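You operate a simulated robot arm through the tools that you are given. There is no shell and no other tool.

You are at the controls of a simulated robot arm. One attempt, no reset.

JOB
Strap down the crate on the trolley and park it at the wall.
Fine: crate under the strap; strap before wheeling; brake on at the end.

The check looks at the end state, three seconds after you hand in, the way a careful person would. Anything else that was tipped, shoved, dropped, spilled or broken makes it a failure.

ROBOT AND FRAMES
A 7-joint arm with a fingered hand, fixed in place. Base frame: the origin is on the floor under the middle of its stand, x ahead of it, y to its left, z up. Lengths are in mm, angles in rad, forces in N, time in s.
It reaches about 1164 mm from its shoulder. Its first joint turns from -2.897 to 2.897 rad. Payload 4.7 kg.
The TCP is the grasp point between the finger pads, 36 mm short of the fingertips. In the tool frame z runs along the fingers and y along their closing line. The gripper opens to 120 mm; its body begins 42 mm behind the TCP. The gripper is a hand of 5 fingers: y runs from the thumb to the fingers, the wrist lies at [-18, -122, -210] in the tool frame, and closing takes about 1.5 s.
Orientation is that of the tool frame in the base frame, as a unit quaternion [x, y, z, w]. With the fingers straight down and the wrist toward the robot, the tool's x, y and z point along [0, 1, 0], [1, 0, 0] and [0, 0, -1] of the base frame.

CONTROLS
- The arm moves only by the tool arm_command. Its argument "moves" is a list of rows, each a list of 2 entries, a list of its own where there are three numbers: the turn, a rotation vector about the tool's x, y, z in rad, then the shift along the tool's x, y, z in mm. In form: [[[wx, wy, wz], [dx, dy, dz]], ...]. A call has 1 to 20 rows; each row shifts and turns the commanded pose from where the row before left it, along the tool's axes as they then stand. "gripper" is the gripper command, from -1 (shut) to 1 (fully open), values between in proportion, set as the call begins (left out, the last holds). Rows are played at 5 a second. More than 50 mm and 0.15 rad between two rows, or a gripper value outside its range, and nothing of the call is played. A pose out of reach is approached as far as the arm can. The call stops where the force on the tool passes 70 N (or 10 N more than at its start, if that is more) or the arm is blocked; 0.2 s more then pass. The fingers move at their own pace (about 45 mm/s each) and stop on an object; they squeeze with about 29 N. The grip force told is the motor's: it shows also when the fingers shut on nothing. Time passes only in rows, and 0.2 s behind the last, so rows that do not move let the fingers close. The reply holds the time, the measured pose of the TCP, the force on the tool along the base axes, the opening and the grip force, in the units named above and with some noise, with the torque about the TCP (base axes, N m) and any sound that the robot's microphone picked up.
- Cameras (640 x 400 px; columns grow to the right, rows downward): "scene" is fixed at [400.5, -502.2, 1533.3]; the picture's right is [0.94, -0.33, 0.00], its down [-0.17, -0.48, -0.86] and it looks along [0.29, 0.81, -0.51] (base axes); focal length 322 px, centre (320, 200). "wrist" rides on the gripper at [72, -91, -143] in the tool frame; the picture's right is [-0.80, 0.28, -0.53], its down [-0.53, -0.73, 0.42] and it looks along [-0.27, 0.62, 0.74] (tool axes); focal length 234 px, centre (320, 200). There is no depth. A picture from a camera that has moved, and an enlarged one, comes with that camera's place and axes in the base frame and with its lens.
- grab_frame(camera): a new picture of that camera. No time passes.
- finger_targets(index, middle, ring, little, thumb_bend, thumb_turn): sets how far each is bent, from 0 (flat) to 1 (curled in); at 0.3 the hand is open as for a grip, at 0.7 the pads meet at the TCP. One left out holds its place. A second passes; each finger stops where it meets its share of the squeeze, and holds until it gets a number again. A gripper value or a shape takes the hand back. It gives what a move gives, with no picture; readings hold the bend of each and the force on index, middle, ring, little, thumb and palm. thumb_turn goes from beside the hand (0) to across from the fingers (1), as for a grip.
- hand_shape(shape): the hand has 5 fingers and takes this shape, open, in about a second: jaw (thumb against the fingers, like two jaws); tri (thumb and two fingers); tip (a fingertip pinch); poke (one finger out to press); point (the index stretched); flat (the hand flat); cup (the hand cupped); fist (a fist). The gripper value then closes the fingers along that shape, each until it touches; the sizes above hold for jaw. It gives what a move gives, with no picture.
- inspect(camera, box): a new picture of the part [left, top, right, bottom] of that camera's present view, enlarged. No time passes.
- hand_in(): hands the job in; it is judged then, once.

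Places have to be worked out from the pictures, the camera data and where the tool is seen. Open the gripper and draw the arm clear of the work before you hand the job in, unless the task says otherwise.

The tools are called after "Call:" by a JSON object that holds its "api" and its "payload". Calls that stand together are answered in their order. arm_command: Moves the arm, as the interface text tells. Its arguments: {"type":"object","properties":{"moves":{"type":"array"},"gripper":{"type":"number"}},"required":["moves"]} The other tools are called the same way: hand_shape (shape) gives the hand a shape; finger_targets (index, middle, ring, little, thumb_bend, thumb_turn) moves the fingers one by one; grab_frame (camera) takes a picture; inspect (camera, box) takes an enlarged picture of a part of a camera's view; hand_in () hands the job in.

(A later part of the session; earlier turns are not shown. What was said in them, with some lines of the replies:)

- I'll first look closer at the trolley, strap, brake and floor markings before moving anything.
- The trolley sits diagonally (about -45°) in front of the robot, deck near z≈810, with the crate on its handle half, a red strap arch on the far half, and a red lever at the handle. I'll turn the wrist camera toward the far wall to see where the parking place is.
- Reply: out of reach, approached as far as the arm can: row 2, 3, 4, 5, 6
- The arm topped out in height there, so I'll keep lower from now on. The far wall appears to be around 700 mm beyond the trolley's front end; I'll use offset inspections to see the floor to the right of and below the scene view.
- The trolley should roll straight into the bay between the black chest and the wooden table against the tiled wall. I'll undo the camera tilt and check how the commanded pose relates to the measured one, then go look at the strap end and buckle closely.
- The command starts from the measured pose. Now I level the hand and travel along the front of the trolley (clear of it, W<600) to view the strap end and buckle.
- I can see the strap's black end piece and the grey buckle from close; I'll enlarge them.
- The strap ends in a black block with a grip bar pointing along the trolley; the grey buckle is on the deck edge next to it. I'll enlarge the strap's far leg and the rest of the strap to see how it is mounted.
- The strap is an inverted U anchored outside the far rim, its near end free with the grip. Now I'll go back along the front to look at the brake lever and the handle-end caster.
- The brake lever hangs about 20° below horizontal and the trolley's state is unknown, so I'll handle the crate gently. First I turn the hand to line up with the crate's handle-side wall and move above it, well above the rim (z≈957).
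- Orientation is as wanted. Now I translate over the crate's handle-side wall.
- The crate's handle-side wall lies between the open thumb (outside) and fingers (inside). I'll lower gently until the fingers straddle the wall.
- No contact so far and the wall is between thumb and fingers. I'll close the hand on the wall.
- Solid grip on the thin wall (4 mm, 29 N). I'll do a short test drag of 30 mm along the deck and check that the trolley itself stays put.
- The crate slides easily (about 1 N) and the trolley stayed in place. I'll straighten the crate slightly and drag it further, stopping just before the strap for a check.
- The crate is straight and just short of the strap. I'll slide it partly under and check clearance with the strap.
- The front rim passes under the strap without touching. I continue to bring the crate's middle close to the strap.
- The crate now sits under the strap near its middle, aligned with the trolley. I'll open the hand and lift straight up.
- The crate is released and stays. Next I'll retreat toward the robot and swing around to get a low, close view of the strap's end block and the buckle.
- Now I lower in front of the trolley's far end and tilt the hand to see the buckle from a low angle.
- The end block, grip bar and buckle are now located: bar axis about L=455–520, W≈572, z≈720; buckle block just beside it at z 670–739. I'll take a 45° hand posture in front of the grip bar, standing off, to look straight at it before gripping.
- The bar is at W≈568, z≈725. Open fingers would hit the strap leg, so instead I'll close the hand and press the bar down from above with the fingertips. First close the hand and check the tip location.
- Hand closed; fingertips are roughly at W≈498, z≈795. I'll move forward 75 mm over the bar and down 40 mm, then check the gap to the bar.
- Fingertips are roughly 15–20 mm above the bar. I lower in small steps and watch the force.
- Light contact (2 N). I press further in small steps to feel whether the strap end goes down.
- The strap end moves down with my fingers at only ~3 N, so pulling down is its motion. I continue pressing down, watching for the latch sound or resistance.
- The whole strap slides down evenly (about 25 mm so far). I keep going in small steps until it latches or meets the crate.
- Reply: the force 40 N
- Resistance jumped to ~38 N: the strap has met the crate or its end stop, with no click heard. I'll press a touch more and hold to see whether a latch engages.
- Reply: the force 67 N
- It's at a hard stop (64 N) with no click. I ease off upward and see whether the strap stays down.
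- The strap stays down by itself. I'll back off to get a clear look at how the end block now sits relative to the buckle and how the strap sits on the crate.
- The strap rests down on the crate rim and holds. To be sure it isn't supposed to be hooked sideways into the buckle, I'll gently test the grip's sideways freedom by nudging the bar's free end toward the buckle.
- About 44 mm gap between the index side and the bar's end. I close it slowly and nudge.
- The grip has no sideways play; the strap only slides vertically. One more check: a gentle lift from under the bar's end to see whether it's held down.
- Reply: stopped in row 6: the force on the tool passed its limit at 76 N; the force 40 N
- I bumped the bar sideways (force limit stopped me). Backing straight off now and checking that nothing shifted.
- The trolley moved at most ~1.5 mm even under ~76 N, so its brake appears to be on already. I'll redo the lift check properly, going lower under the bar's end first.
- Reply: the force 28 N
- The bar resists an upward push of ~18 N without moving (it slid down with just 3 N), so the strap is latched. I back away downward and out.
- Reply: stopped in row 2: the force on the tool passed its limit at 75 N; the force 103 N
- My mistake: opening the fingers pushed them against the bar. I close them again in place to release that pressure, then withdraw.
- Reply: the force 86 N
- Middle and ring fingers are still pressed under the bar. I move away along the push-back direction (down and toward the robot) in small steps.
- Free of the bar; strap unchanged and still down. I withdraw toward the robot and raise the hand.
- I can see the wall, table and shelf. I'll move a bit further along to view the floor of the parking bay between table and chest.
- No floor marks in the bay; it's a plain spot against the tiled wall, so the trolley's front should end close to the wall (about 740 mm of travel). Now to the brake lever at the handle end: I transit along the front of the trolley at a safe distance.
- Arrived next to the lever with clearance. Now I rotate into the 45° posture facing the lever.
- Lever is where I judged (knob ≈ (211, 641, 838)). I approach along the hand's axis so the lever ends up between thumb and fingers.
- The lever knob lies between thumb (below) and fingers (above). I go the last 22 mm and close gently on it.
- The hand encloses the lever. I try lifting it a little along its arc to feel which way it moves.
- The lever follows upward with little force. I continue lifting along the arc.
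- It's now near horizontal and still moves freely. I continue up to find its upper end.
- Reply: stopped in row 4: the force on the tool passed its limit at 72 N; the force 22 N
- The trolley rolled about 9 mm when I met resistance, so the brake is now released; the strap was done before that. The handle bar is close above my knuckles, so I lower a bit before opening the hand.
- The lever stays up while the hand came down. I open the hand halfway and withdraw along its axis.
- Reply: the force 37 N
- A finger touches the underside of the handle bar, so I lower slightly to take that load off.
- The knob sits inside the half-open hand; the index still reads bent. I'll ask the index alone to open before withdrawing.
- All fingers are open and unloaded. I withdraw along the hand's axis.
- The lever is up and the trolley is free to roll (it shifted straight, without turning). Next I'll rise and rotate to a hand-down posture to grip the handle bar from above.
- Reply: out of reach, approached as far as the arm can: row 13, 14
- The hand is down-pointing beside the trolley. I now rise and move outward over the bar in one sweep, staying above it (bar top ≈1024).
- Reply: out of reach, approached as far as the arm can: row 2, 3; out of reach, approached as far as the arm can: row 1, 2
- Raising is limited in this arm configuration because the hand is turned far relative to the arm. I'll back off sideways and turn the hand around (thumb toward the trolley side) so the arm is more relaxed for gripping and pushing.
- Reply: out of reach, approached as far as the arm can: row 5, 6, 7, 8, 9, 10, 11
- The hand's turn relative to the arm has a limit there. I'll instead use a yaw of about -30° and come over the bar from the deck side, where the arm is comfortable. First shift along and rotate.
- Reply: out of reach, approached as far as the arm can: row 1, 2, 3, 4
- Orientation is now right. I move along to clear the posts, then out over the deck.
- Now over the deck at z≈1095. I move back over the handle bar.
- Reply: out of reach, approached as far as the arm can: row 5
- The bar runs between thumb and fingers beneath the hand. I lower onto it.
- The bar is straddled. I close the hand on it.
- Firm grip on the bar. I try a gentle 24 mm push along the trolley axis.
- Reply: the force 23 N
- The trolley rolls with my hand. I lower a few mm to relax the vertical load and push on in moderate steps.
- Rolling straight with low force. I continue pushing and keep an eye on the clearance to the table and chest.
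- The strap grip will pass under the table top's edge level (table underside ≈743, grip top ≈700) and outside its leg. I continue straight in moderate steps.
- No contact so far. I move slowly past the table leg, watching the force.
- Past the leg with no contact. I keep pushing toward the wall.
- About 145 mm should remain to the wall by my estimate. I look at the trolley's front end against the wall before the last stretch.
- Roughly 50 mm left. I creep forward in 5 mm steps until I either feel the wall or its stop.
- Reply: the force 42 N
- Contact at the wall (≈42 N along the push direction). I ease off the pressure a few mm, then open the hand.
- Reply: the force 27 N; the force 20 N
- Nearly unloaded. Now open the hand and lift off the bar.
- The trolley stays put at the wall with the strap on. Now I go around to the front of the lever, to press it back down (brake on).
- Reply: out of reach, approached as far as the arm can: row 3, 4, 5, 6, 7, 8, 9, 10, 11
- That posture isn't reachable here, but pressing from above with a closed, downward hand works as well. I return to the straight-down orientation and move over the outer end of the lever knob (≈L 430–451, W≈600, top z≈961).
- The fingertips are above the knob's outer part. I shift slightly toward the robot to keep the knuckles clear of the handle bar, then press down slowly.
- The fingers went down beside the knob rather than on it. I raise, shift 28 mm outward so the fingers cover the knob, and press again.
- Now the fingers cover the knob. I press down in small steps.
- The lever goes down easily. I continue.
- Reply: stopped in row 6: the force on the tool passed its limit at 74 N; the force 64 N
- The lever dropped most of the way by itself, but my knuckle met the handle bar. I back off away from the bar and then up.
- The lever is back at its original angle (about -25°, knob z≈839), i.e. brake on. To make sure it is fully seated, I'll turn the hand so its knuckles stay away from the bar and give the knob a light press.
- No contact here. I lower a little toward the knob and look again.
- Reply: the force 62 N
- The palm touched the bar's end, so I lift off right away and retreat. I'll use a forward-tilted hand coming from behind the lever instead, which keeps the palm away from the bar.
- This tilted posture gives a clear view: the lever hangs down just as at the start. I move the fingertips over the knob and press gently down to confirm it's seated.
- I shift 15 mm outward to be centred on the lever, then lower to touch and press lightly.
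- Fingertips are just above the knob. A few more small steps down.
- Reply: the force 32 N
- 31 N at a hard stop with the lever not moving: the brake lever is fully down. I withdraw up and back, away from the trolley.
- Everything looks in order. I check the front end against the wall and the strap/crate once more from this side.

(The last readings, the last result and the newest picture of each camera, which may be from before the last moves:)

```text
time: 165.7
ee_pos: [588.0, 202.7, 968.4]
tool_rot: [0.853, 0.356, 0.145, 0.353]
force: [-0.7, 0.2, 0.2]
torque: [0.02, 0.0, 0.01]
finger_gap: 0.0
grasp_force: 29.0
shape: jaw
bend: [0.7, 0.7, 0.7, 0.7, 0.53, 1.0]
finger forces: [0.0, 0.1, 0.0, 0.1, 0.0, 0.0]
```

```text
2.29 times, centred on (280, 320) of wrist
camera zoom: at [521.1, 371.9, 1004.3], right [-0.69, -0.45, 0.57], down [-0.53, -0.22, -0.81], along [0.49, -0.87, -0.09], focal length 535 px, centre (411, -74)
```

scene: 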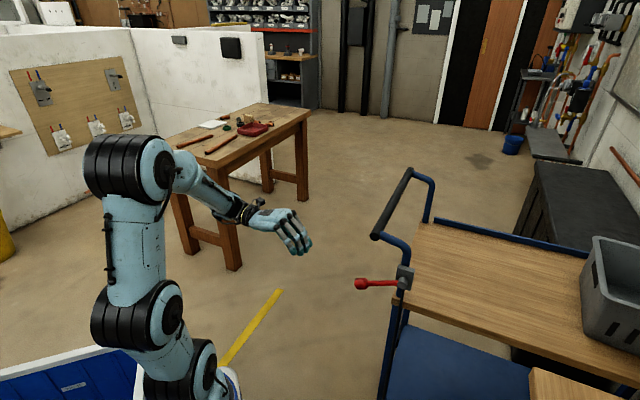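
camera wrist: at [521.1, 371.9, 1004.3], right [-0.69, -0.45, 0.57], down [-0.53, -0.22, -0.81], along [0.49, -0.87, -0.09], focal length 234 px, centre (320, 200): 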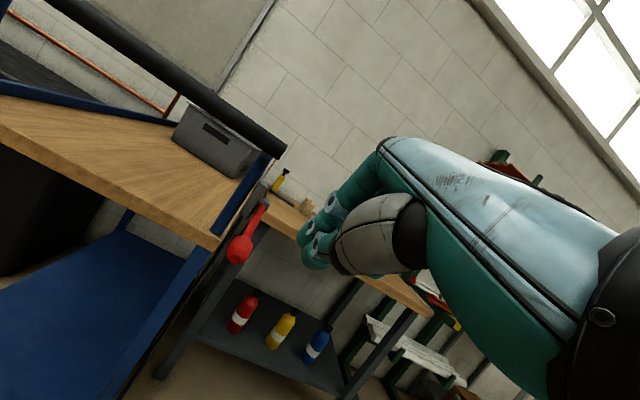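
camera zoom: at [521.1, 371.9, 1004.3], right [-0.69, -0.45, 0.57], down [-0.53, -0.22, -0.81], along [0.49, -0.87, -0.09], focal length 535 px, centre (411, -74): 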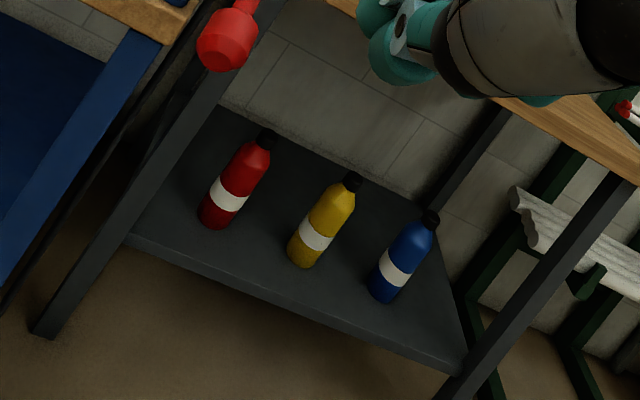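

All good: bottles and table tools upright, crate strapped, trolley against the wall, lever down. I open the hand and draw the arm further clear.

Call:
{"api": "arm_command", "payload": {"moves": [[[0, 0, 0], [0, -28, -28]], [[0, 0, 0], [0, -28, -28]], [[0, 0, 0], [0, -28, -28]], [[0, 0, 0], [0, -28, -28]], [[0, 0, 0], [0, -28, -28]], [[0, 0, 0], [0, 0, 0]], [[0, 0, 0], [0, 0, 0]], [[0, 0, 0], [0, 0, 0]], [[0, 0, 0], [0, 0, 0]], [[0, 0, 0], [0, 0, 0]]], "gripper": 1}}

Call:
{"api": "grab_frame", "payload": {"camera": "scene"}}

Call:
{"api": "inspect", "payload": {"camera": "scene", "box": [330, 160, 450, 300]}}

```text
time: 167.9
ee_pos: [444.0, 340.8, 967.4]
tool_rot: [0.853, 0.357, 0.145, 0.353]
force: [-0.3, 0.3, -0.1]
torque: [0.03, 0.0, 0.01]
finger_gap: 119.6
grasp_force: 0.0
shape: jaw
bend: [0.3, 0.3, 0.3, 0.3, 0.3, 0.98]
finger forces: [0.1, 0.0, 0.0, 0.0, 0.1, 0.0]
```

```text
taken
```

scene: 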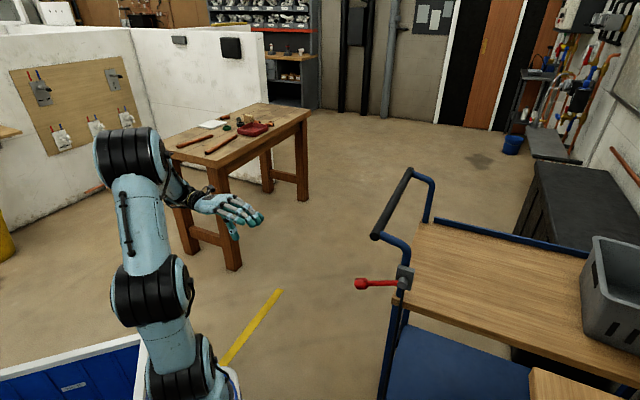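

```text
2.86 times, centred on (390, 230) of scene
camera zoom: at [400.5, -502.2, 1533.3], right [0.94, -0.33, 0.0], down [-0.17, -0.48, -0.86], along [0.29, 0.81, -0.51], focal length 919 px, centre (120, 114)
```

zoom: 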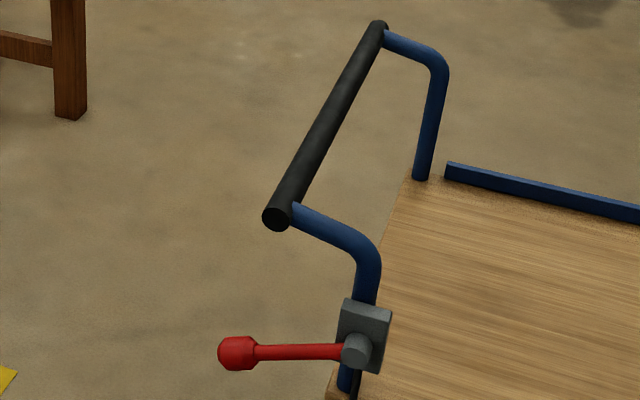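

The crate is under the strap, which is pulled down and held. The trolley is at the wall with the brake lever fully down, and the arm is clear with the hand open. I hand in.

Call:
{"api": "hand_in", "payload": {}}

```text
The job is handed in.
```

The job is handed in: the crate is strapped down, and the trolley is parked against the tiled wall between the black chest and the wooden table, with the brake on. The result of the check did not come back to me, so I can't say whether it passed.

- **Crate and strap:** I slid the crate under the strap and pulled the strap down onto it until it stopped. No click was heard. The strap held when I pushed up on it with about 18 N, and again under a much harder accidental push.
- **Wheeling:** I released the brake only after the strap was down. I rolled the trolley straight in by its handle bar until it met a hard stop at the wall. I couldn't see the front edge itself, because the crate hid it from the camera.
- **Brake:** The lever is fully down, at the angle it started from, and it resisted a further press of about 31 N. I didn't try to roll the trolley again to test it.
- **Bumps:** I knocked the strap's grip once and touched the handle bar a few times. While I was lifting the brake lever, the trolley rolled about 9 mm, after the strap was already down. The bottles and table tools I could see afterwards were upright.
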